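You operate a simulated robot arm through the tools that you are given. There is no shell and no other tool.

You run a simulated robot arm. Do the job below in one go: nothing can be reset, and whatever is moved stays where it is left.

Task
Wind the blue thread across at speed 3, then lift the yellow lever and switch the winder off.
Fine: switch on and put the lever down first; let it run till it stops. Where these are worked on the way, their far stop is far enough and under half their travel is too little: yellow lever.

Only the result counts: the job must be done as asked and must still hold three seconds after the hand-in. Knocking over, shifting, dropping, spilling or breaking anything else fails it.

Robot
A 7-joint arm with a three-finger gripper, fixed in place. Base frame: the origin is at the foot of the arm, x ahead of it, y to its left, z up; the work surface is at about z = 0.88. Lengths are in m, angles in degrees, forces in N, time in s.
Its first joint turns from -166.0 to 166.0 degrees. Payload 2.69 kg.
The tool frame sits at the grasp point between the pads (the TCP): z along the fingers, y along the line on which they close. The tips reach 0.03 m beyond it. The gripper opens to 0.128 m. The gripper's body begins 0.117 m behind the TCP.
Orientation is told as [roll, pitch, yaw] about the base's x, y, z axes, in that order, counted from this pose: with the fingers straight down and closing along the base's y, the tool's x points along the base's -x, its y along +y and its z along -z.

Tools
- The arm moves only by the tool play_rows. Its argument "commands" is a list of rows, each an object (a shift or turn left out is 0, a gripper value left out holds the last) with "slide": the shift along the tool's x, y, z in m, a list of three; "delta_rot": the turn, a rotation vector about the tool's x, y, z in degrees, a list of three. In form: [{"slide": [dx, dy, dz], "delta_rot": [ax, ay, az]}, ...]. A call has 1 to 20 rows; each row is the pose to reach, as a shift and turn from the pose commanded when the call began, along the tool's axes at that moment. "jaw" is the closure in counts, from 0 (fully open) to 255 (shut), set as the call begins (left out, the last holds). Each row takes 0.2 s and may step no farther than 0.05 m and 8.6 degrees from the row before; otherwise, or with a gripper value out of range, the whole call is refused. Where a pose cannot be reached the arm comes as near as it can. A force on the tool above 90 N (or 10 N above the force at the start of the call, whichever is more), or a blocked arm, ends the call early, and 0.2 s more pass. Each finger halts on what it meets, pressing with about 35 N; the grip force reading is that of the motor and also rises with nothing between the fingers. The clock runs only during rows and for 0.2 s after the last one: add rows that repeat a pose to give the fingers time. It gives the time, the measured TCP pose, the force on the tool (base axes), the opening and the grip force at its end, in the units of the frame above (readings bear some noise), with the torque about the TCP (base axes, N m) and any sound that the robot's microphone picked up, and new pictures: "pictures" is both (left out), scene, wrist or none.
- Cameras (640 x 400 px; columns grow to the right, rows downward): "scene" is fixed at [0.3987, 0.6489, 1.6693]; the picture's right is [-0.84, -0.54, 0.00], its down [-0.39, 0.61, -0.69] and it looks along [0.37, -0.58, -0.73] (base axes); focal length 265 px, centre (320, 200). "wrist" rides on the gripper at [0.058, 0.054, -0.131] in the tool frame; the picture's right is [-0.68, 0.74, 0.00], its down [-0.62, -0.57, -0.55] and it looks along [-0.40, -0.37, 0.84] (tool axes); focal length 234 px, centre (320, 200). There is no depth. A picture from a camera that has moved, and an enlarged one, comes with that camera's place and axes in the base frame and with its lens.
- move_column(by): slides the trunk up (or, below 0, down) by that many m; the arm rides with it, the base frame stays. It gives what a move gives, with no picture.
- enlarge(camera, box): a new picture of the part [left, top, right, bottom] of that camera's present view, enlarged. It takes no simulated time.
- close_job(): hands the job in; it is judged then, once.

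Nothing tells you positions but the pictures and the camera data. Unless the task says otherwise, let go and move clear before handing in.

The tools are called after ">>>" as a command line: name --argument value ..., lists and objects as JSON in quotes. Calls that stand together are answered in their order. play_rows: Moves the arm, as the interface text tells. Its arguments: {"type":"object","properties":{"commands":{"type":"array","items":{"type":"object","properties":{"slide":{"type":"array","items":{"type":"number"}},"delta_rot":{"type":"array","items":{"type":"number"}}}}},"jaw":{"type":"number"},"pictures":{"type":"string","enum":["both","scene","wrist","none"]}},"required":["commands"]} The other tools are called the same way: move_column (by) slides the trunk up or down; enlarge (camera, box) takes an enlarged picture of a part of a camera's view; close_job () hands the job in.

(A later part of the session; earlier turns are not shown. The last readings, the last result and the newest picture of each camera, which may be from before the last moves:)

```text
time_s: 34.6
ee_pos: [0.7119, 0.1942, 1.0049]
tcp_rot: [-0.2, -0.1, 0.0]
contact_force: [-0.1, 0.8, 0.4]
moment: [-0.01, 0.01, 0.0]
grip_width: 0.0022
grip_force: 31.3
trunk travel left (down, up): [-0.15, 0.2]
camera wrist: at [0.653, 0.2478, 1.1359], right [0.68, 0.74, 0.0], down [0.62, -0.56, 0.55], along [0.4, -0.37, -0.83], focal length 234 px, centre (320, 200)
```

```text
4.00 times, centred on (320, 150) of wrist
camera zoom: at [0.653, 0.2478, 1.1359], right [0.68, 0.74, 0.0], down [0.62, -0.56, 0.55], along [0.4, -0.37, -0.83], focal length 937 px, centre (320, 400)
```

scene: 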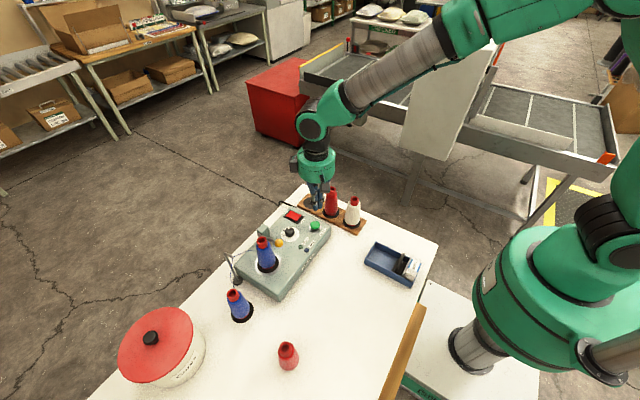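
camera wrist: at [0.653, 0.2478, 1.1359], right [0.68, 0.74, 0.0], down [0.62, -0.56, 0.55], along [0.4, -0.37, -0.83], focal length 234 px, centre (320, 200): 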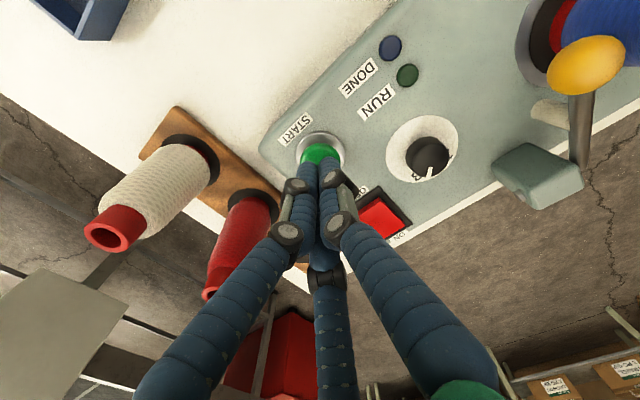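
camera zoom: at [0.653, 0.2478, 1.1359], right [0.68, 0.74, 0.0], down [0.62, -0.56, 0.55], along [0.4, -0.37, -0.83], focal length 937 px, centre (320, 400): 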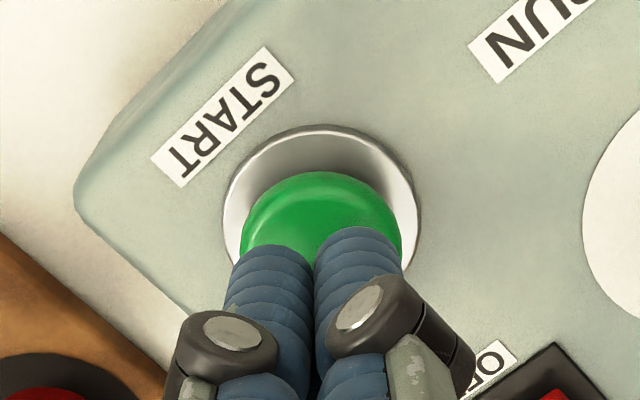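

Aligned. Pressing down in small steps while watching force and sound.

>>> play_rows --commands '[{"slide": [0, 0, 0.006]}, {"slide": [0, 0, 0.011]}, {"slide": [0, 0, 0.015]}, {"slide": [0, 0, 0.018]}]' --pictures "wrist"

```text
time_s: 35.6
ee_pos: [0.7126, 0.1951, 0.9861]
tcp_rot: [-0.3, -0.1, 0.0]
contact_force: [0.1, -0.5, 1.3]
moment: [0.02, 0.01, 0.0]
grip_width: 0.006
grip_force: 31.5
trunk travel left (down, up): [-0.15, 0.2]
camera wrist: at [0.6541, 0.2492, 1.1174], right [0.68, 0.74, 0.0], down [0.62, -0.56, 0.55], along [0.4, -0.37, -0.83], focal length 234 px, centre (320, 200)
```

wrist: 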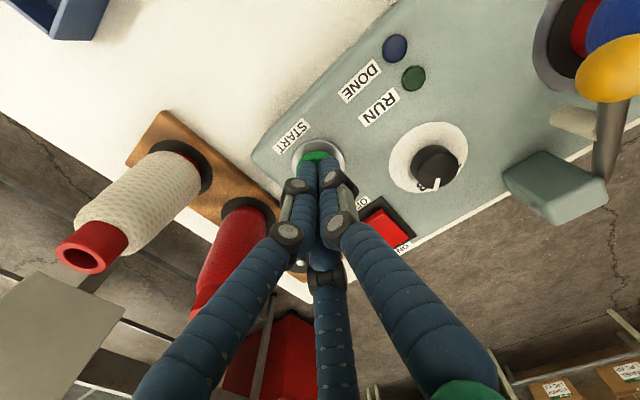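

>>> play_rows --commands '[{"slide": [0, 0, 0.002]}, {"slide": [0, 0, 0.004]}, {"slide": [0, 0, 0.004]}]' --pictures "wrist"

```text
time_s: 36.4
ee_pos: [0.7125, 0.1934, 0.9825]
tcp_rot: [-0.2, 0.0, 0.0]
contact_force: [-0.6, 0.6, 2.3]
moment: [0.04, 0.0, 0.03]
grip_width: 0.0061
grip_force: 30.7
trunk travel left (down, up): [-0.15, 0.2]
heard: click
camera wrist: at [0.6541, 0.2486, 1.1132], right [0.68, 0.74, 0.0], down [0.62, -0.56, 0.55], along [0.41, -0.37, -0.83], focal length 234 px, centre (320, 200)
```

wrist: 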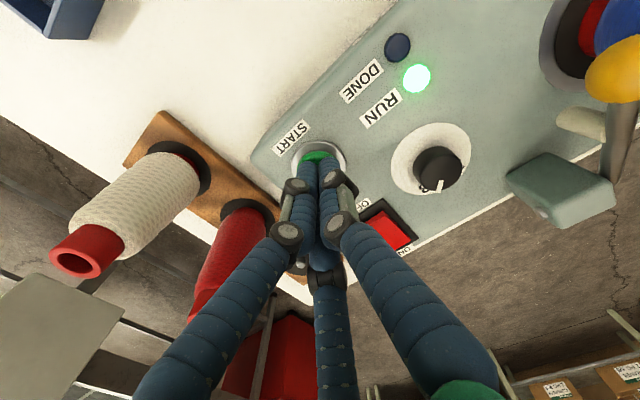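

Click heard and the RUN lamp is lit. I'll release the button, rise and wait, watching the lamps.

>>> play_rows --commands '[{"slide": [0, 0, -0.03]}, {"slide": [0, 0, -0.07]}, {"slide": [0, 0, -0.11]}, {"slide": [0, 0, -0.14]}, {"slide": [0, 0, -0.14]}]'

>>> enlarge --camera "scene" --box '[210, 190, 340, 340]'

```text
time_s: 37.6
ee_pos: [0.7122, 0.1934, 1.1202]
tcp_rot: [-0.3, 0.0, 0.0]
contact_force: [-0.8, 0.4, -0.4]
moment: [-0.01, -0.05, 0.04]
grip_width: 0.0025
grip_force: 31.9
trunk travel left (down, up): [-0.15, 0.2]
camera wrist: at [0.6537, 0.2472, 1.251], right [0.68, 0.74, 0.0], down [0.62, -0.56, 0.55], along [0.4, -0.37, -0.83], focal length 234 px, centre (320, 200)
```

scene: 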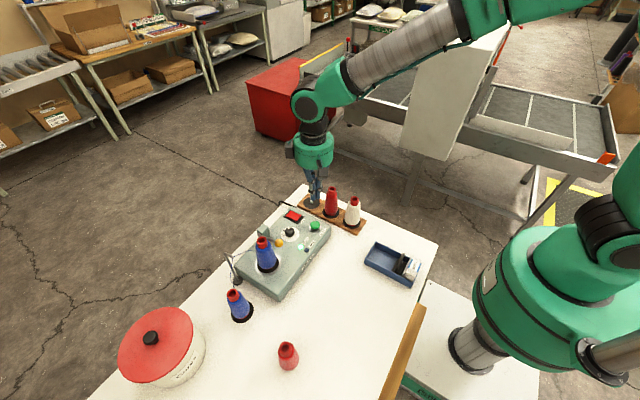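
wrist: 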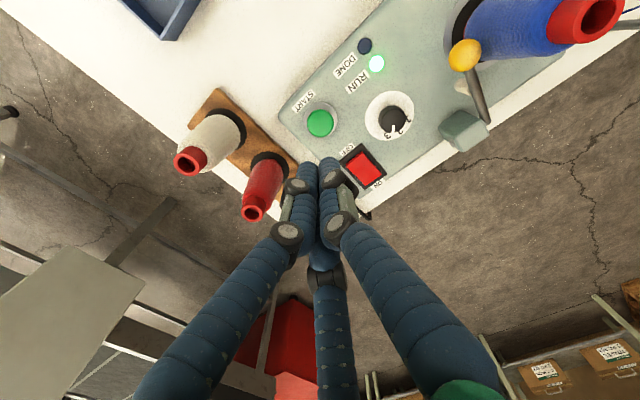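

```text
2.67 times, centred on (275, 265) of scene
camera zoom: at [0.3987, 0.6489, 1.6693], right [-0.84, -0.54, 0.0], down [-0.39, 0.61, -0.69], along [0.37, -0.58, -0.73], focal length 708 px, centre (440, 27)
```

zoom: 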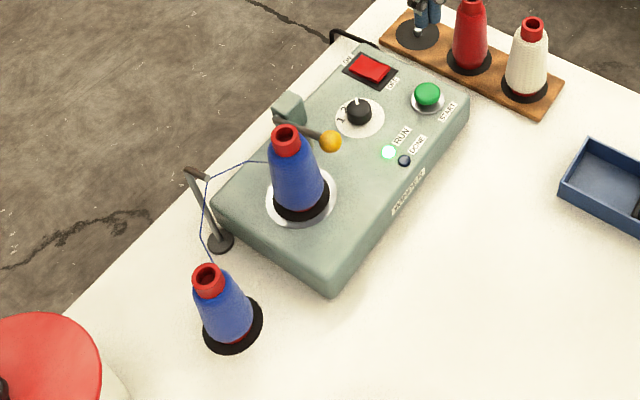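

RUN is lit and it's winding. Waiting for it to stop by itself.

>>> play_rows --commands '[{"slide": [0, 0, 0]}, {"slide": [0, 0, 0]}, {"slide": [0, 0, 0]}, {"slide": [0, 0, 0]}, {"slide": [0, 0, 0]}, {"slide": [0, 0, 0]}, {"slide": [0, 0, 0]}, {"slide": [0, 0, 0]}, {"slide": [0, 0, 0]}, {"slide": [0, 0, 0]}, {"slide": [0, 0, 0]}, {"slide": [0, 0, 0]}, {"slide": [0, 0, 0]}, {"slide": [0, 0, 0]}, {"slide": [0, 0, 0]}, {"slide": [0, 0, 0]}, {"slide": [0, 0, 0]}, {"slide": [0, 0, 0]}, {"slide": [0, 0, 0]}, {"slide": [0, 0, 0]}]' --pictures "wrist"

>>> enlarge --camera "scene" --box '[210, 190, 340, 340]'

```text
time_s: 41.8
ee_pos: [0.7134, 0.1926, 1.1207]
tcp_rot: [-0.3, 0.0, 0.0]
contact_force: [0.4, -0.3, -0.6]
moment: [-0.02, -0.01, 0.0]
grip_width: 0.0021
grip_force: 31.2
trunk travel left (down, up): [-0.15, 0.2]
camera wrist: at [0.6541, 0.2474, 1.2507], right [0.68, 0.74, 0.0], down [0.62, -0.56, 0.55], along [0.4, -0.37, -0.83], focal length 234 px, centre (320, 200)
```

wrist: 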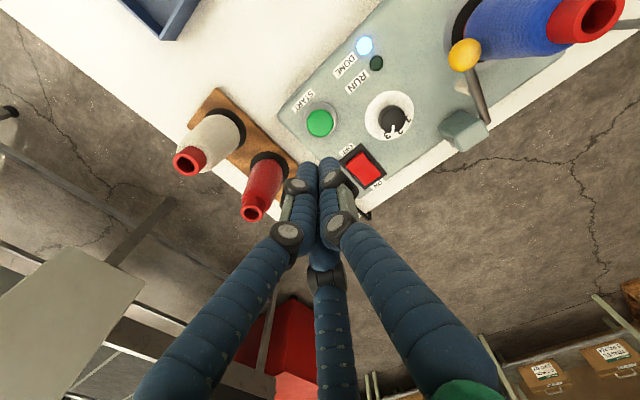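

```text
2.67 times, centred on (275, 265) of scene
camera zoom: at [0.3987, 0.6489, 1.6693], right [-0.84, -0.54, 0.0], down [-0.39, 0.61, -0.69], along [0.37, -0.58, -0.73], focal length 708 px, centre (440, 27)
```

zoom: 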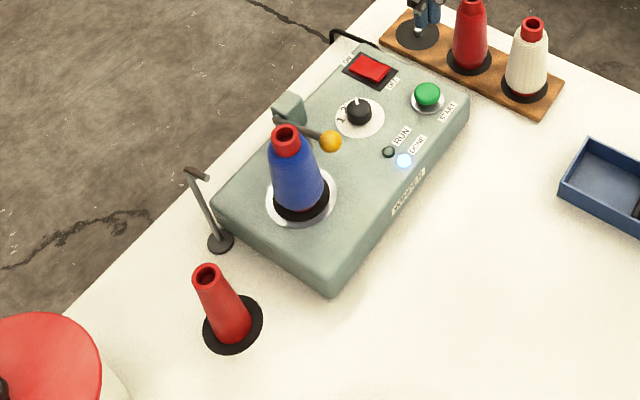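

DONE is lit and the stand's core is bare: the blue thread has been wound across. Now the lever: I'll tilt the closed hand 40° so the fingers point forward-down and can scoop under the yellow knob from its −x side.

>>> play_rows --commands '[{"slide": [0.015, 0, -0.01], "delta_rot": [0, -8, 0]}, {"slide": [0.03, 0, -0.02], "delta_rot": [0, -16, 0]}, {"slide": [0.045, 0, -0.03], "delta_rot": [0, -24, 0]}, {"slide": [0.06, 0, -0.03], "delta_rot": [0, -32, 0]}, {"slide": [0.0725, 0, -0.03], "delta_rot": [0, -40, 0]}, {"slide": [0.0725, 0.045, -0.03], "delta_rot": [0, -40, 0]}, {"slide": [0.0725, 0.09, -0.03], "delta_rot": [0, -40, 0]}, {"slide": [0.0725, 0.135, -0.03], "delta_rot": [0, -40, 0]}, {"slide": [0.0725, 0.135, -0.03], "delta_rot": [0, -40, 0]}]'

>>> enlarge --camera "scene" --box '[210, 170, 340, 300]'

>>> enlarge --camera "wrist" --box '[220, 40, 420, 220]'

```text
time_s: 43.8
ee_pos: [0.6408, 0.3286, 1.1476]
tcp_rot: [-0.3, -39.9, 0.3]
contact_force: [0.3, 0.4, 0.0]
moment: [-0.06, -0.04, -0.07]
grip_width: 0.0021
grip_force: 31.8
trunk travel left (down, up): [-0.15, 0.2]
camera wrist: at [0.5124, 0.3826, 1.2093], right [0.52, 0.74, 0.43], down [0.12, -0.56, 0.82], along [0.85, -0.37, -0.38], focal length 234 px, centre (320, 200)
```

scene: 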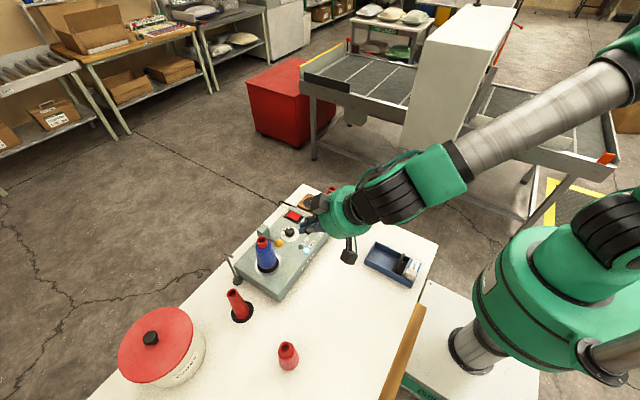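
wrist: 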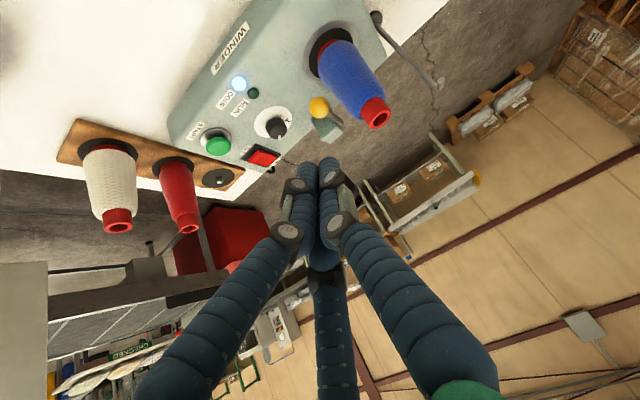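

```text
3.08 times, centred on (275, 235) of scene
camera zoom: at [0.3987, 0.6489, 1.6693], right [-0.84, -0.54, 0.0], down [-0.39, 0.61, -0.69], along [0.37, -0.58, -0.73], focal length 817 px, centre (458, 92)
```

zoom: 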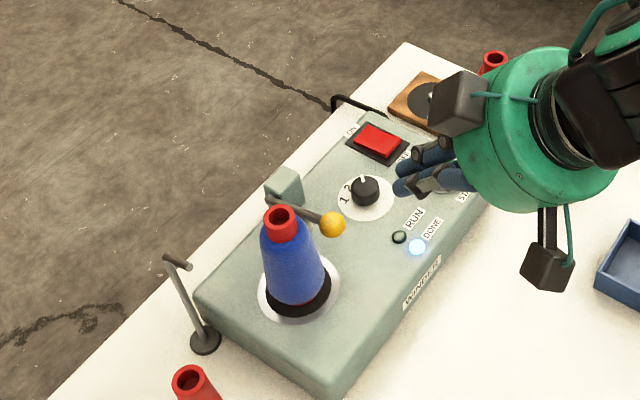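

```text
2.22 times, centred on (320, 130) of wrist
camera zoom: at [0.5124, 0.3826, 1.2093], right [0.52, 0.74, 0.43], down [0.12, -0.56, 0.82], along [0.85, -0.37, -0.38], focal length 520 px, centre (320, 356)
```

zoom: 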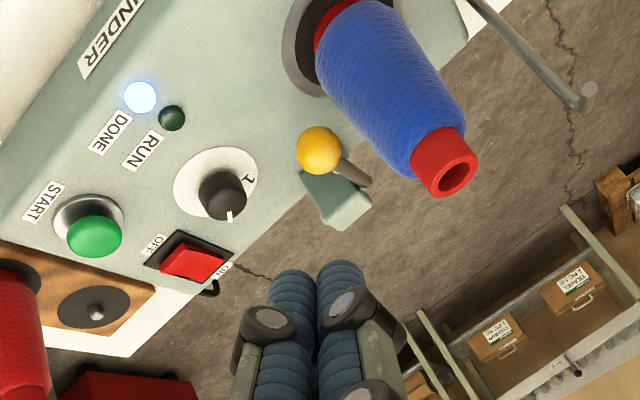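

From this pose the knob is at about (0.7425, 0.338, 1.007). I lower and then slide forward-down along the finger axis, under the knob's −x side, with clearance.

>>> play_rows --commands '[{"slide": [0.0174, 0, 0.0207]}, {"slide": [0.0347, 0, 0.0413]}, {"slide": [0.0521, 0, 0.062]}, {"slide": [0.0521, 0, 0.095]}, {"slide": [0.0521, 0, 0.13]}, {"slide": [0.0521, 0, 0.13]}]'

>>> enlarge --camera "scene" --box '[230, 190, 330, 300]'

>>> enlarge --camera "wrist" --box '[240, 80, 400, 220]'

```text
time_s: 45.2
ee_pos: [0.6848, 0.329, 1.0169]
tcp_rot: [-0.4, -39.9, 0.3]
contact_force: [0.8, 0.2, -0.6]
moment: [-0.03, -0.02, 0.01]
grip_width: 0.0023
grip_force: 32.0
trunk travel left (down, up): [-0.15, 0.2]
camera wrist: at [0.5564, 0.3818, 1.0797], right [0.52, 0.74, 0.43], down [0.12, -0.56, 0.82], along [0.85, -0.37, -0.38], focal length 234 px, centre (320, 200)
```

scene: 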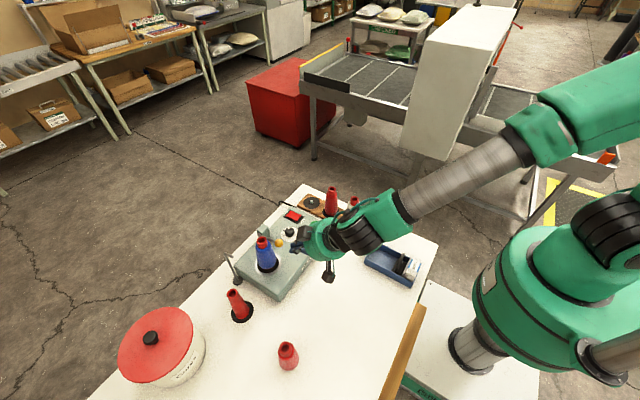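
wrist: 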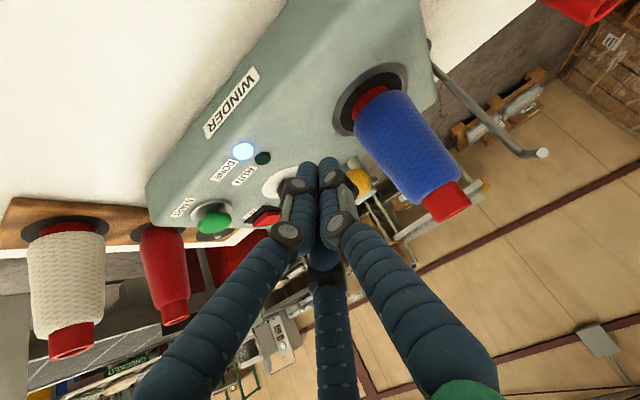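

```text
3.64 times, centred on (280, 245) of scene
camera zoom: at [0.3987, 0.6489, 1.6693], right [-0.84, -0.54, 0.0], down [-0.39, 0.61, -0.69], along [0.37, -0.58, -0.73], focal length 965 px, centre (466, 36)
```

zoom: 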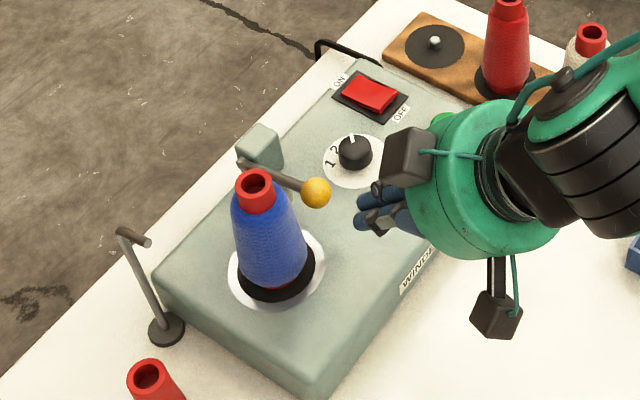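

```text
2.86 times, centred on (320, 150) of wrist
camera zoom: at [0.5564, 0.3818, 1.0797], right [0.52, 0.74, 0.43], down [0.12, -0.56, 0.82], along [0.85, -0.37, -0.38], focal length 669 px, centre (320, 343)
```

zoom: 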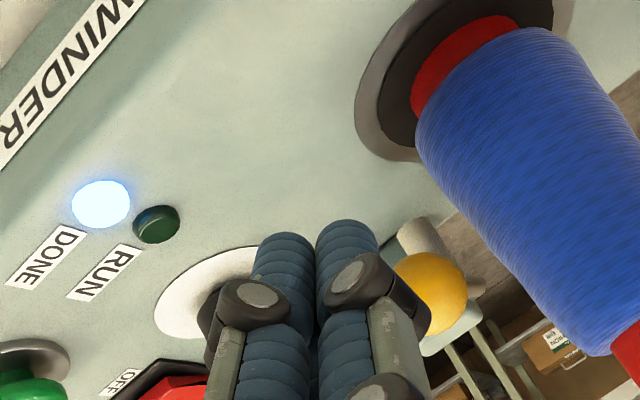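

>>> play_rows --commands '[{"slide": [0, 0, 0.016]}, {"slide": [0, 0, 0.032]}, {"slide": [-0.006, 0, 0.032]}, {"slide": [-0.006, 0, 0.032]}]'

>>> enlarge --camera "scene" --box '[230, 190, 330, 300]'

>>> enlarge --camera "wrist" --box '[260, 100, 420, 240]'

```text
time_s: 46.2
ee_pos: [0.7098, 0.327, 0.9976]
tcp_rot: [-0.3, -39.9, 0.1]
contact_force: [0.4, -0.5, -0.8]
moment: [0.01, 0.0, -0.01]
grip_width: 0.0022
grip_force: 31.3
trunk travel left (down, up): [-0.15, 0.2]
camera wrist: at [0.5806, 0.3809, 1.0602], right [0.52, 0.74, 0.43], down [0.12, -0.56, 0.82], along [0.85, -0.37, -0.38], focal length 234 px, centre (320, 200)
```

scene: 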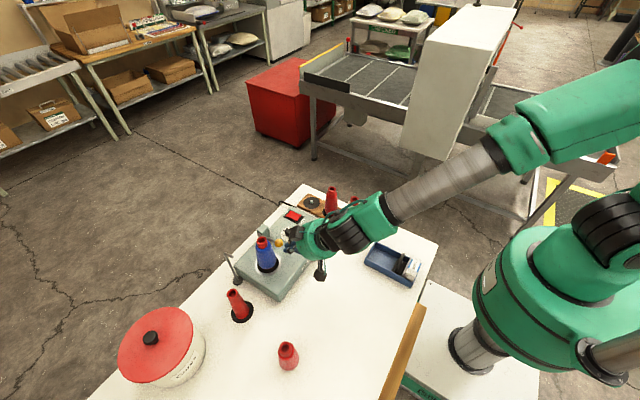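
wrist: 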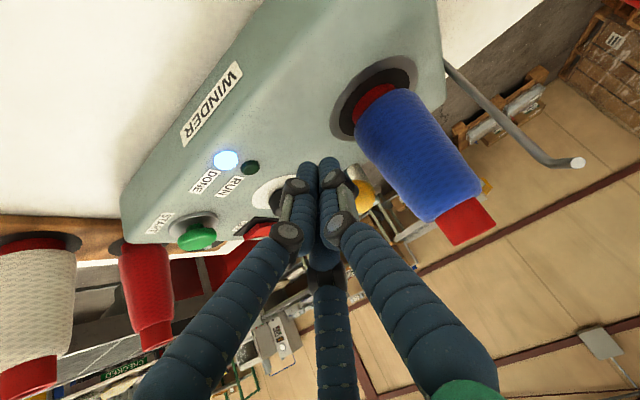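

```text
3.64 times, centred on (280, 245) of scene
camera zoom: at [0.3987, 0.6489, 1.6693], right [-0.84, -0.54, 0.0], down [-0.39, 0.61, -0.69], along [0.37, -0.58, -0.73], focal length 965 px, centre (466, 36)
```

zoom: 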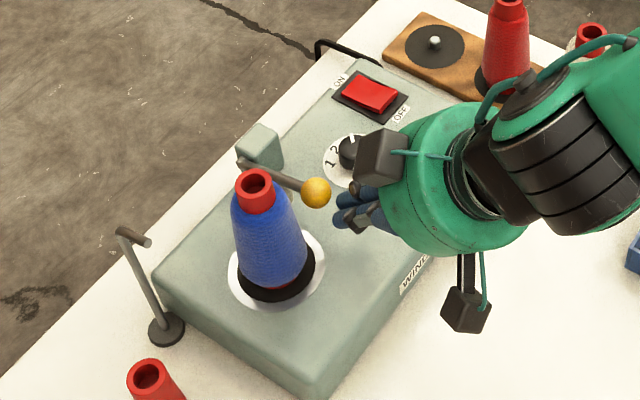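

```text
2.86 times, centred on (340, 170) of wrist
camera zoom: at [0.5806, 0.3809, 1.0602], right [0.52, 0.74, 0.43], down [0.12, -0.56, 0.82], along [0.85, -0.37, -0.38], focal length 669 px, centre (263, 286)
```

zoom: 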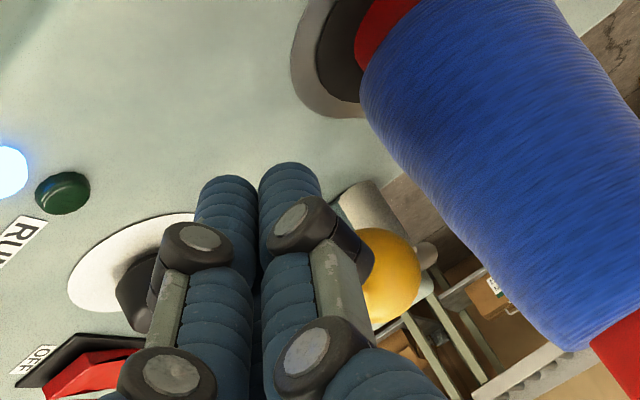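

The fingertips are beneath the knob's −x side. Now lifting along its arc, first half.

>>> play_rows --commands '[{"slide": [-0.004, 0, 0]}, {"slide": [-0.009, 0, -0.001]}, {"slide": [-0.0155, 0, -0.0038]}, {"slide": [-0.0224, 0, -0.007]}, {"slide": [-0.0315, 0, -0.0096]}, {"slide": [-0.0406, 0, -0.0119]}]'

>>> enlarge --camera "scene" --box '[230, 180, 330, 290]'

>>> enlarge --camera "wrist" --box '[260, 100, 420, 240]'

```text
time_s: 47.6
ee_pos: [0.7323, 0.33, 1.0321]
tcp_rot: [-0.3, -40.1, 0.2]
contact_force: [1.0, 0.3, -0.2]
moment: [-0.01, -0.03, 0.01]
grip_width: 0.0022
grip_force: 31.3
trunk travel left (down, up): [-0.15, 0.2]
camera wrist: at [0.6041, 0.3834, 1.0959], right [0.52, 0.74, 0.43], down [0.12, -0.56, 0.82], along [0.85, -0.37, -0.38], focal length 234 px, centre (320, 200)
```

scene: 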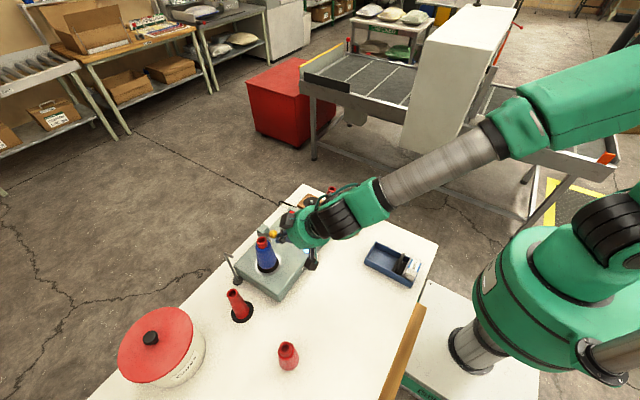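
wrist: 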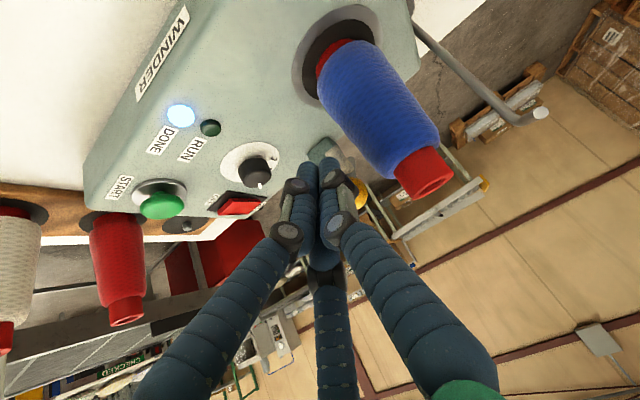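

```text
3.64 times, centred on (280, 235) of scene
camera zoom: at [0.3987, 0.6489, 1.6693], right [-0.84, -0.54, 0.0], down [-0.39, 0.61, -0.69], along [0.37, -0.58, -0.73], focal length 965 px, centre (466, 73)
```

zoom: 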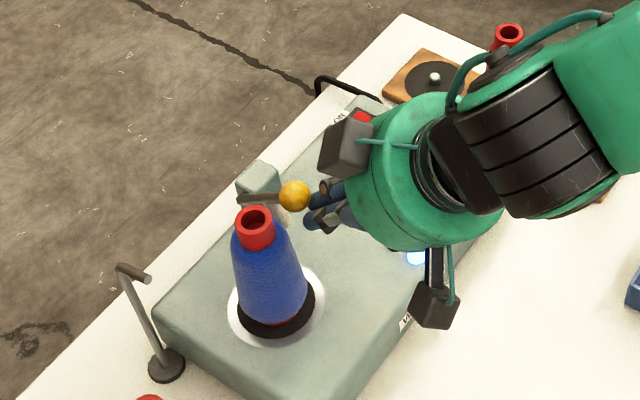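

```text
2.86 times, centred on (340, 170) of wrist
camera zoom: at [0.6041, 0.3834, 1.0959], right [0.52, 0.74, 0.43], down [0.12, -0.56, 0.82], along [0.85, -0.37, -0.38], focal length 669 px, centre (263, 286)
```

zoom: 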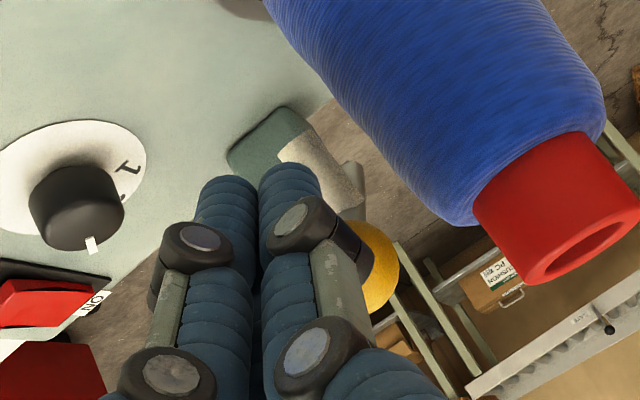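

The knob follows (≈48° now). Continuing the lift.

>>> play_rows --commands '[{"slide": [-0.0094, 0, -0.0008]}, {"slide": [-0.0188, 0, -0.0016]}, {"slide": [-0.028, 0, -0.0008]}, {"slide": [-0.0374, 0, 0]}, {"slide": [-0.043, 0, 0.0012]}, {"slide": [-0.0486, 0, 0.0025]}]'

>>> enlarge --camera "scene" --box '[230, 180, 330, 290]'

>>> enlarge --camera "wrist" --box '[260, 100, 420, 240]'

```text
time_s: 49.0
ee_pos: [0.7718, 0.3297, 1.0632]
tcp_rot: [-0.3, -40.0, 0.2]
contact_force: [0.0, -0.7, -1.7]
moment: [-0.04, 0.11, -0.11]
grip_width: 0.0021
grip_force: 31.5
trunk travel left (down, up): [-0.15, 0.2]
camera wrist: at [0.6426, 0.384, 1.1263], right [0.52, 0.74, 0.43], down [0.12, -0.56, 0.82], along [0.85, -0.37, -0.38], focal length 234 px, centre (320, 200)
```

scene: 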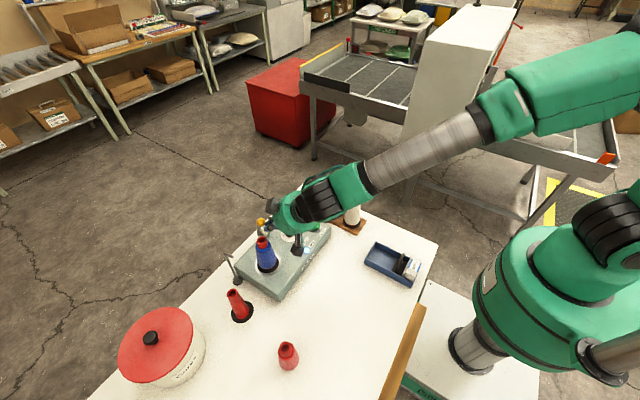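
wrist: 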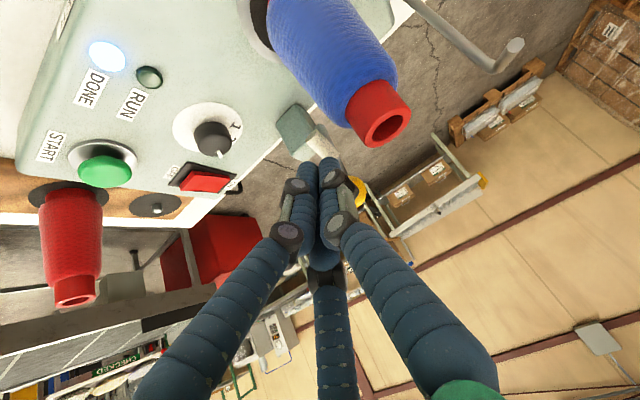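

```text
3.64 times, centred on (280, 235) of scene
camera zoom: at [0.3987, 0.6489, 1.6693], right [-0.84, -0.54, 0.0], down [-0.39, 0.61, -0.69], along [0.37, -0.58, -0.73], focal length 965 px, centre (466, 73)
```

zoom: 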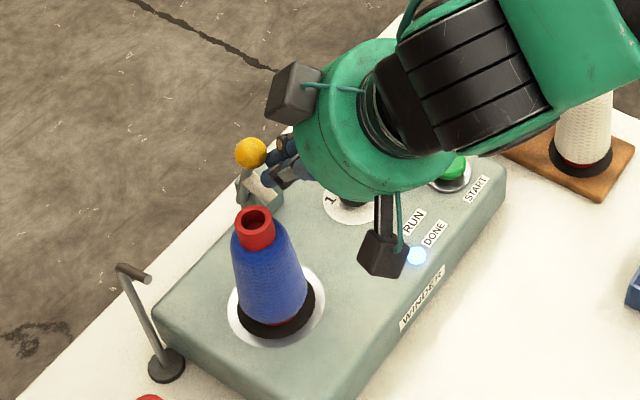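

```text
2.86 times, centred on (340, 170) of wrist
camera zoom: at [0.6426, 0.384, 1.1263], right [0.52, 0.74, 0.43], down [0.12, -0.56, 0.82], along [0.85, -0.37, -0.38], focal length 669 px, centre (263, 286)
```

zoom: 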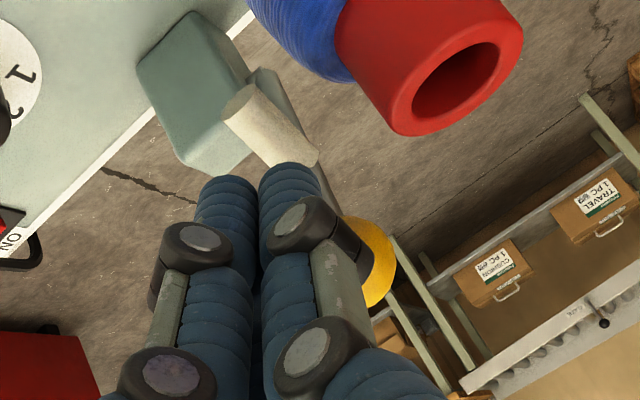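

Nearly back at its original upright place. A few more small steps until it meets its stop.

>>> play_rows --commands '[{"slide": [-0.004, 0, 0.0015]}, {"slide": [-0.008, 0, 0.003]}, {"slide": [-0.01, 0, 0.0035]}]' --pictures "none"

>>> enlarge --camera "scene" --box '[230, 180, 330, 290]'

```text
time_s: 49.8
ee_pos: [0.7816, 0.3295, 1.0649]
tcp_rot: [-0.4, -39.9, 0.2]
contact_force: [-4.1, -2.3, -4.8]
moment: [0.02, 0.12, -0.05]
grip_width: 0.0021
grip_force: 31.8
trunk travel left (down, up): [-0.15, 0.2]
```

```text
3.64 times, centred on (280, 235) of scene
camera zoom: at [0.3987, 0.6489, 1.6693], right [-0.84, -0.54, 0.0], down [-0.39, 0.61, -0.69], along [0.37, -0.58, -0.73], focal length 965 px, centre (466, 73)
```

zoom: 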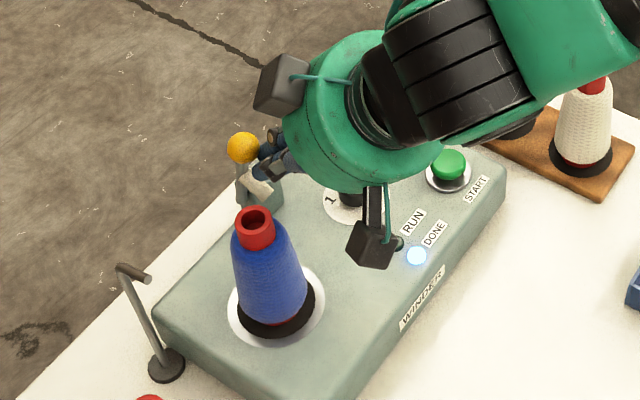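

The knob is back at its initial upright pixel position and resists (≈7 N): it's at its upper stop. One more millimetre, then back away.

>>> play_rows --commands '[{"slide": [-0.0015, 0, 0]}, {"slide": [-0.0015, 0, 0]}, {"slide": [0.015, 0, 0]}, {"slide": [0.03, 0, -0.02]}, {"slide": [0.035, 0, -0.06]}, {"slide": [0.035, 0, -0.1]}, {"slide": [0.035, 0, -0.1]}]'

>>> enlarge --camera "scene" --box '[230, 180, 330, 290]'

>>> enlarge --camera "wrist" --box '[220, 40, 420, 220]'

```text
time_s: 51.4
ee_pos: [0.6909, 0.3274, 1.119]
tcp_rot: [-0.3, -40.1, 0.2]
contact_force: [-0.2, -0.5, 0.0]
moment: [0.03, 0.0, 0.05]
grip_width: 0.0022
grip_force: 30.9
trunk travel left (down, up): [-0.15, 0.2]
camera wrist: at [0.5626, 0.3816, 1.1829], right [0.52, 0.74, 0.43], down [0.12, -0.56, 0.82], along [0.85, -0.37, -0.38], focal length 234 px, centre (320, 200)
```

scene: 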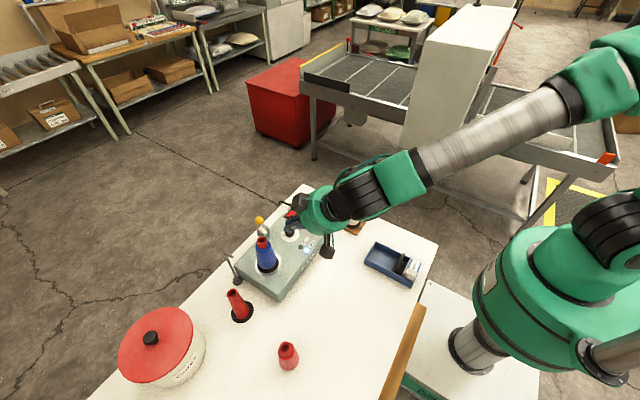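
wrist: 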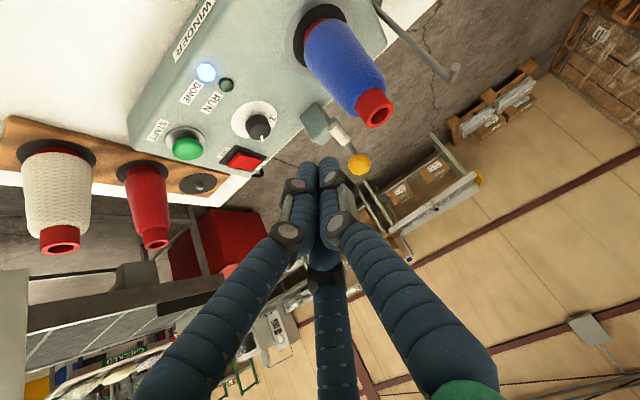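

```text
3.64 times, centred on (280, 235) of scene
camera zoom: at [0.3987, 0.6489, 1.6693], right [-0.84, -0.54, 0.0], down [-0.39, 0.61, -0.69], along [0.37, -0.58, -0.73], focal length 965 px, centre (466, 73)
```

zoom: 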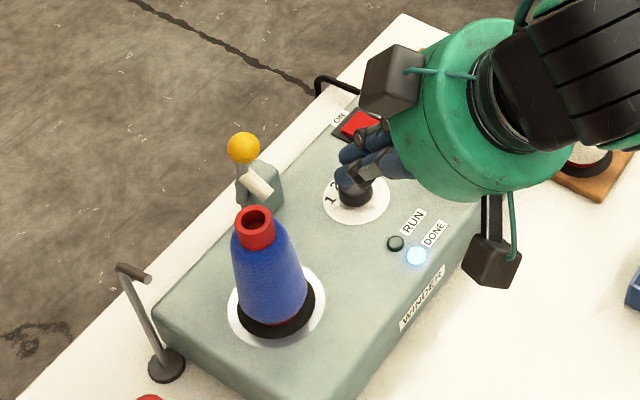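

```text
2.22 times, centred on (320, 130) of wrist
camera zoom: at [0.5626, 0.3816, 1.1829], right [0.52, 0.74, 0.43], down [0.12, -0.56, 0.82], along [0.85, -0.37, -0.38], focal length 520 px, centre (320, 356)
```

zoom: 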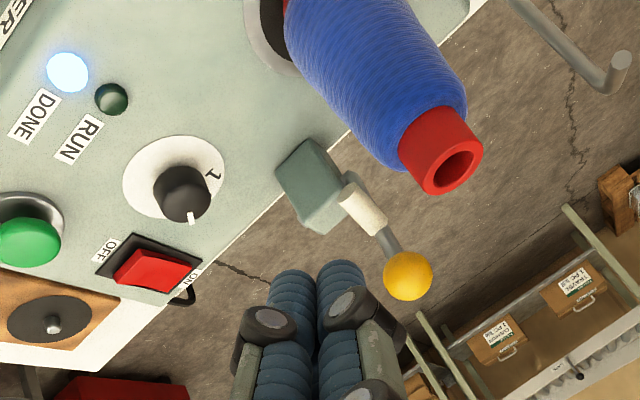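

The lever stands upright at its original position. Now I straighten the hand and hover above the rocker's OFF (−x) end.

>>> play_rows --commands '[{"slide": [-0.0129, -0.04, -0.0153], "delta_rot": [0, 8, 0]}, {"slide": [-0.0193, -0.08, -0.023], "delta_rot": [0, 16, 0]}, {"slide": [-0.0346, -0.12, -0.0101], "delta_rot": [0, 24, 0]}, {"slide": [-0.0576, -0.1334, 0.0092], "delta_rot": [0, 32, 0]}, {"slide": [-0.0806, -0.1334, 0.0284], "delta_rot": [0, 40, 0]}, {"slide": [-0.0728, -0.1334, 0.0611], "delta_rot": [0, 40, 0]}, {"slide": [-0.0471, -0.1334, 0.0917], "delta_rot": [0, 40, 0]}, {"slide": [-0.0471, -0.1334, 0.0917], "delta_rot": [0, 40, 0]}]'

>>> enlarge --camera "wrist" --box '[240, 80, 400, 200]'

>>> enlarge --camera "scene" --box '[230, 170, 330, 270]'

```text
time_s: 53.2
ee_pos: [0.7839, 0.1967, 1.0795]
tcp_rot: [-0.2, 0.0, 0.0]
contact_force: [0.0, 0.1, -1.5]
moment: [-0.03, 0.01, -0.03]
grip_width: 0.0021
grip_force: 31.5
trunk travel left (down, up): [-0.15, 0.2]
camera wrist: at [0.7256, 0.2512, 1.2107], right [0.68, 0.74, 0.0], down [0.62, -0.56, 0.55], along [0.4, -0.37, -0.83], focal length 234 px, centre (320, 200)
```

scene: 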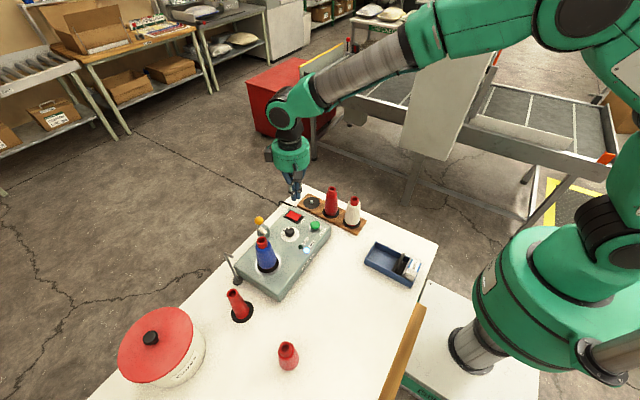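
wrist: 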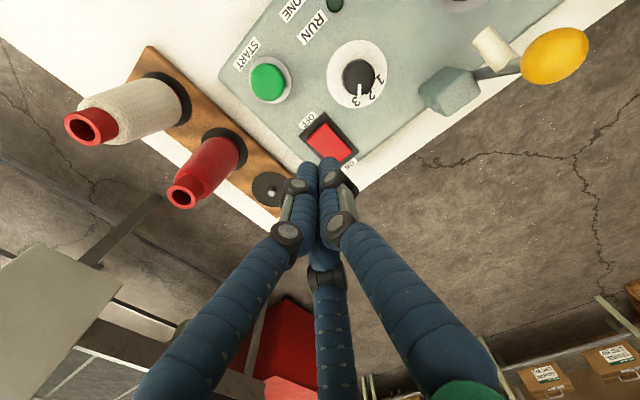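

```text
3.33 times, centred on (320, 140) of wrist
camera zoom: at [0.7256, 0.2512, 1.2107], right [0.68, 0.74, 0.0], down [0.62, -0.56, 0.55], along [0.4, -0.37, -0.83], focal length 781 px, centre (320, 400)
```

zoom: 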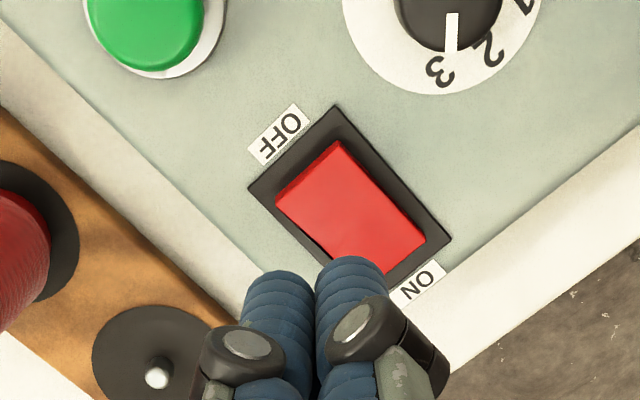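

```text
4.00 times, centred on (280, 220) of scene
camera zoom: at [0.3987, 0.6489, 1.6693], right [-0.84, -0.54, 0.0], down [-0.39, 0.61, -0.69], along [0.37, -0.58, -0.73], focal length 1062 px, centre (480, 120)
```

zoom: 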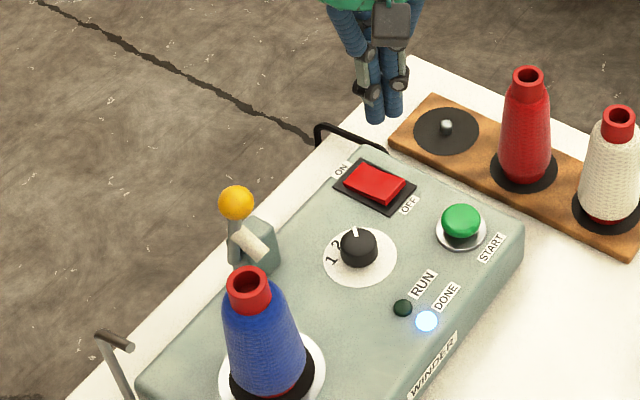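

The tip axis needs ~4 mm toward −y and 3 mm toward +x to be well on the OFF end; correcting while descending.

>>> play_rows --commands '[{"slide": [-0.003, -0.004, 0.03]}, {"slide": [-0.003, -0.004, 0.065]}, {"slide": [-0.003, -0.004, 0.085]}, {"slide": [-0.003, -0.004, 0.092]}, {"slide": [-0.003, -0.004, 0.092]}]' --pictures "wrist"

>>> enlarge --camera "wrist" --box '[250, 90, 390, 190]'

>>> enlarge --camera "scene" --box '[260, 180, 330, 240]'

```text
time_s: 54.4
ee_pos: [0.7886, 0.1922, 0.9885]
tcp_rot: [-0.2, -0.1, -0.1]
contact_force: [0.6, 0.5, 0.2]
moment: [0.01, -0.01, 0.0]
grip_width: 0.0023
grip_force: 31.4
trunk travel left (down, up): [-0.15, 0.2]
camera wrist: at [0.7295, 0.2463, 1.1191], right [0.68, 0.74, 0.0], down [0.62, -0.56, 0.55], along [0.4, -0.37, -0.83], focal length 234 px, centre (320, 200)
```

wrist: 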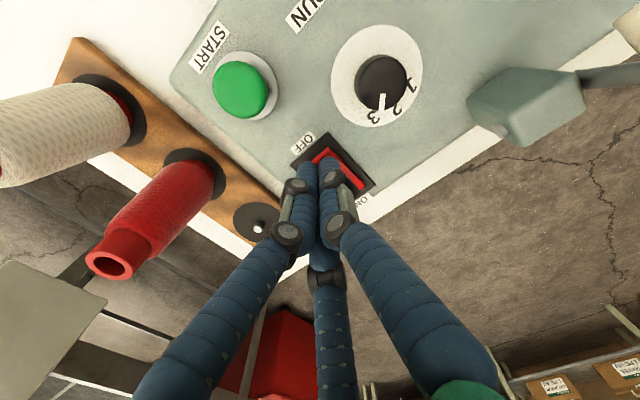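

```text
4.00 times, centred on (320, 140) of wrist
camera zoom: at [0.7295, 0.2463, 1.1191], right [0.68, 0.74, 0.0], down [0.62, -0.56, 0.55], along [0.4, -0.37, -0.83], focal length 937 px, centre (320, 440)
```

zoom: 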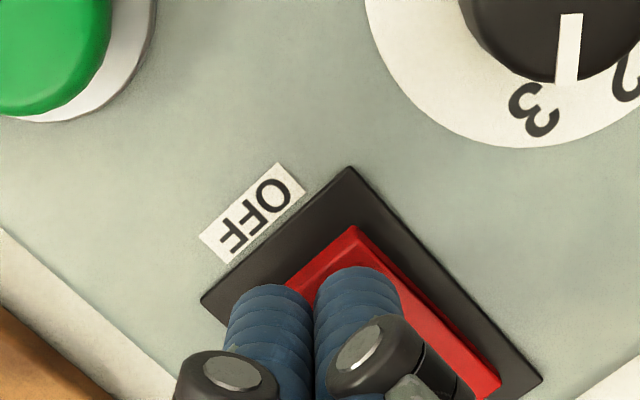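

```text
6.67 times, centred on (295, 210) of scene
camera zoom: at [0.3987, 0.6489, 1.6693], right [-0.84, -0.54, 0.0], down [-0.39, 0.61, -0.69], along [0.37, -0.58, -0.73], focal length 1770 px, centre (487, 133)
```

zoom: 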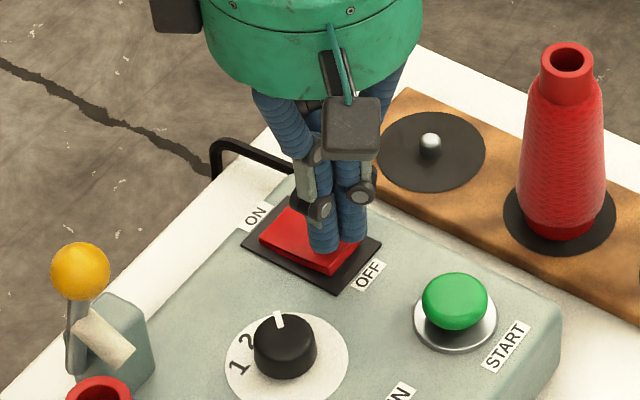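

>>> play_rows --commands '[{"slide": [0, 0, 0.005]}, {"slide": [0, 0, 0.009]}, {"slide": [0, 0, 0.012]}, {"slide": [0, 0, 0.012]}]' --pictures "none"

>>> enlarge --camera "scene" --box '[260, 180, 330, 240]'

```text
time_s: 55.4
ee_pos: [0.7885, 0.1919, 0.9763]
tcp_rot: [-0.2, -0.1, 0.0]
contact_force: [-0.1, 1.1, 0.1]
moment: [0.0, 0.01, 0.0]
grip_width: 0.0023
grip_force: 31.0
trunk travel left (down, up): [-0.15, 0.2]
```

```text
6.67 times, centred on (295, 210) of scene
camera zoom: at [0.3987, 0.6489, 1.6693], right [-0.84, -0.54, 0.0], down [-0.39, 0.61, -0.69], along [0.37, -0.58, -0.73], focal length 1770 px, centre (487, 133)
```

zoom: 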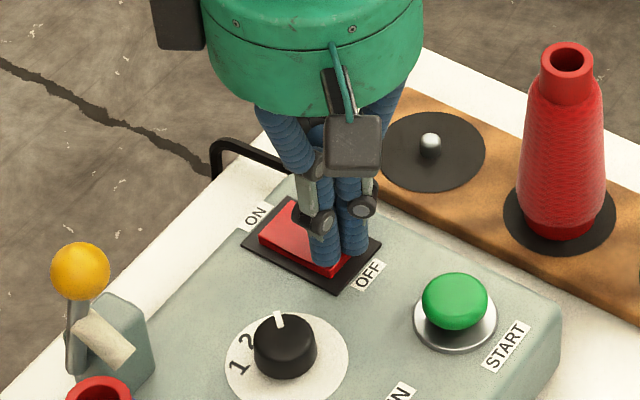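

>>> play_rows --commands '[{"slide": [0, 0, 0.002]}, {"slide": [0, 0, 0.004]}, {"slide": [0, 0, 0.004]}]' --pictures "none"

>>> enlarge --camera "scene" --box '[260, 180, 330, 240]'

```text
time_s: 56.2
ee_pos: [0.7872, 0.1914, 0.9759]
tcp_rot: [-0.2, -0.3, 0.1]
contact_force: [-7.0, 3.9, 24.3]
moment: [0.03, -0.17, 0.1]
grip_width: 0.0019
grip_force: 31.3
trunk travel left (down, up): [-0.15, 0.2]
```

```text
6.67 times, centred on (295, 210) of scene
camera zoom: at [0.3987, 0.6489, 1.6693], right [-0.84, -0.54, 0.0], down [-0.39, 0.61, -0.69], along [0.37, -0.58, -0.73], focal length 1770 px, centre (487, 133)
```

zoom: 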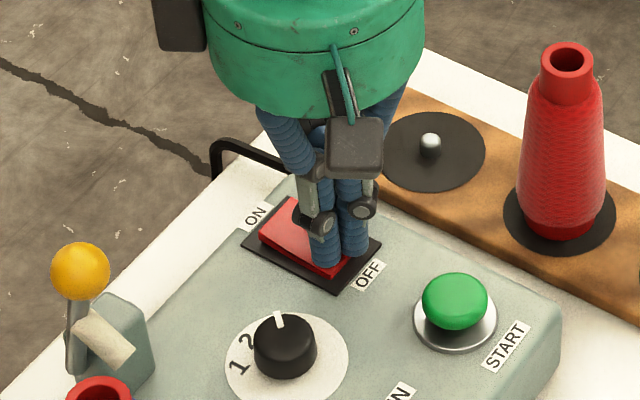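

24 N, and the ON end seems to have risen. A touch more, then retract and check the rocker and lamps.

>>> play_rows --commands '[{"slide": [0, 0, 0.002]}, {"slide": [0, 0, 0.002]}, {"slide": [0, 0, -0.03]}, {"slide": [0, 0, -0.07]}, {"slide": [0, 0, -0.11]}, {"slide": [0, 0, -0.14]}, {"slide": [0, 0, -0.14]}]'

>>> enlarge --camera "scene" --box '[260, 190, 330, 260]'

>>> enlarge --camera "wrist" --box '[240, 20, 440, 200]'

```text
time_s: 57.8
ee_pos: [0.7886, 0.1907, 1.1112]
tcp_rot: [-0.2, 0.0, 0.0]
contact_force: [0.3, -0.7, 0.4]
moment: [0.01, -0.02, -0.05]
grip_width: 0.0021
grip_force: 31.1
trunk travel left (down, up): [-0.15, 0.2]
camera wrist: at [0.7309, 0.2463, 1.2423], right [0.68, 0.74, 0.0], down [0.62, -0.56, 0.55], along [0.4, -0.37, -0.83], focal length 234 px, centre (320, 200)
```

scene: 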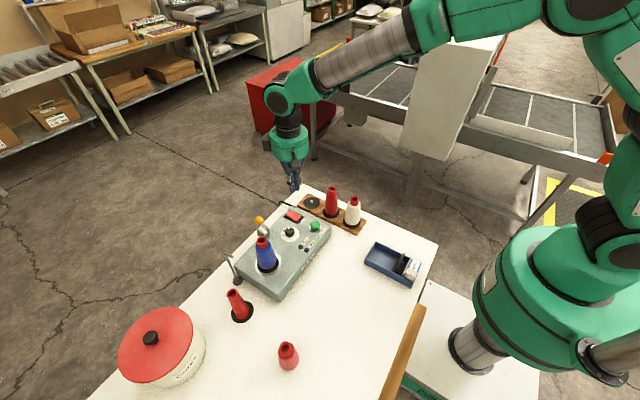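
wrist: 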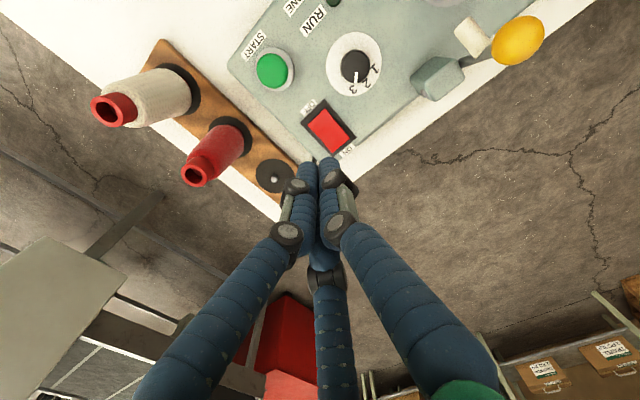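

```text
5.71 times, centred on (295, 225) of scene
camera zoom: at [0.3987, 0.6489, 1.6693], right [-0.84, -0.54, 0.0], down [-0.39, 0.61, -0.69], along [0.37, -0.58, -0.73], focal length 1517 px, centre (463, 57)
```

zoom: 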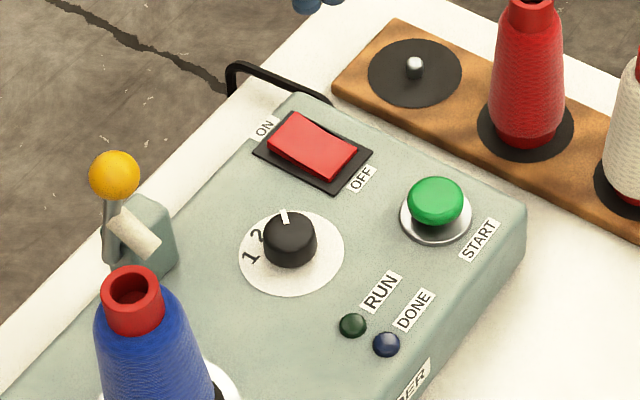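

```text
2.22 times, centred on (340, 110) of wrist
camera zoom: at [0.7309, 0.2463, 1.2423], right [0.68, 0.74, 0.0], down [0.62, -0.56, 0.55], along [0.4, -0.37, -0.83], focal length 520 px, centre (276, 400)
```

zoom: 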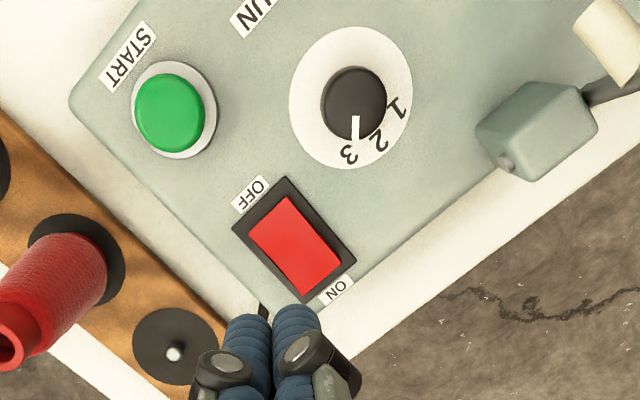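

Both lamps are dark, the rocker is back to OFF, the lever is upright at its starting position, and the dial is at 3 with the blue thread moved across. I'll raise the arm well clear and take a last look.

>>> play_rows --commands '[{"slide": [0.02, 0, -0.04]}, {"slide": [0.05, -0.01, -0.08]}, {"slide": [0.08, -0.03, -0.12]}, {"slide": [0.11, -0.05, -0.15]}, {"slide": [0.11, -0.05, -0.15]}, {"slide": [0.11, -0.05, -0.15]}]'

>>> enlarge --camera "scene" --box '[210, 170, 370, 330]'

```text
refused: row 2 steps farther than a row can; nothing moved
```

```text
2.50 times, centred on (290, 250) of scene
camera zoom: at [0.3987, 0.6489, 1.6693], right [-0.84, -0.54, 0.0], down [-0.39, 0.61, -0.69], along [0.37, -0.58, -0.73], focal length 664 px, centre (395, 75)
```

zoom: 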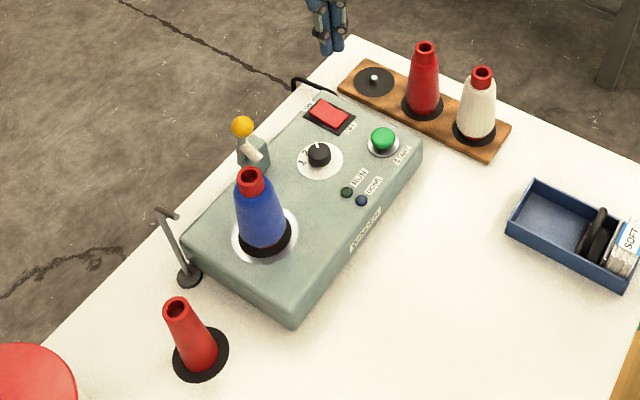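

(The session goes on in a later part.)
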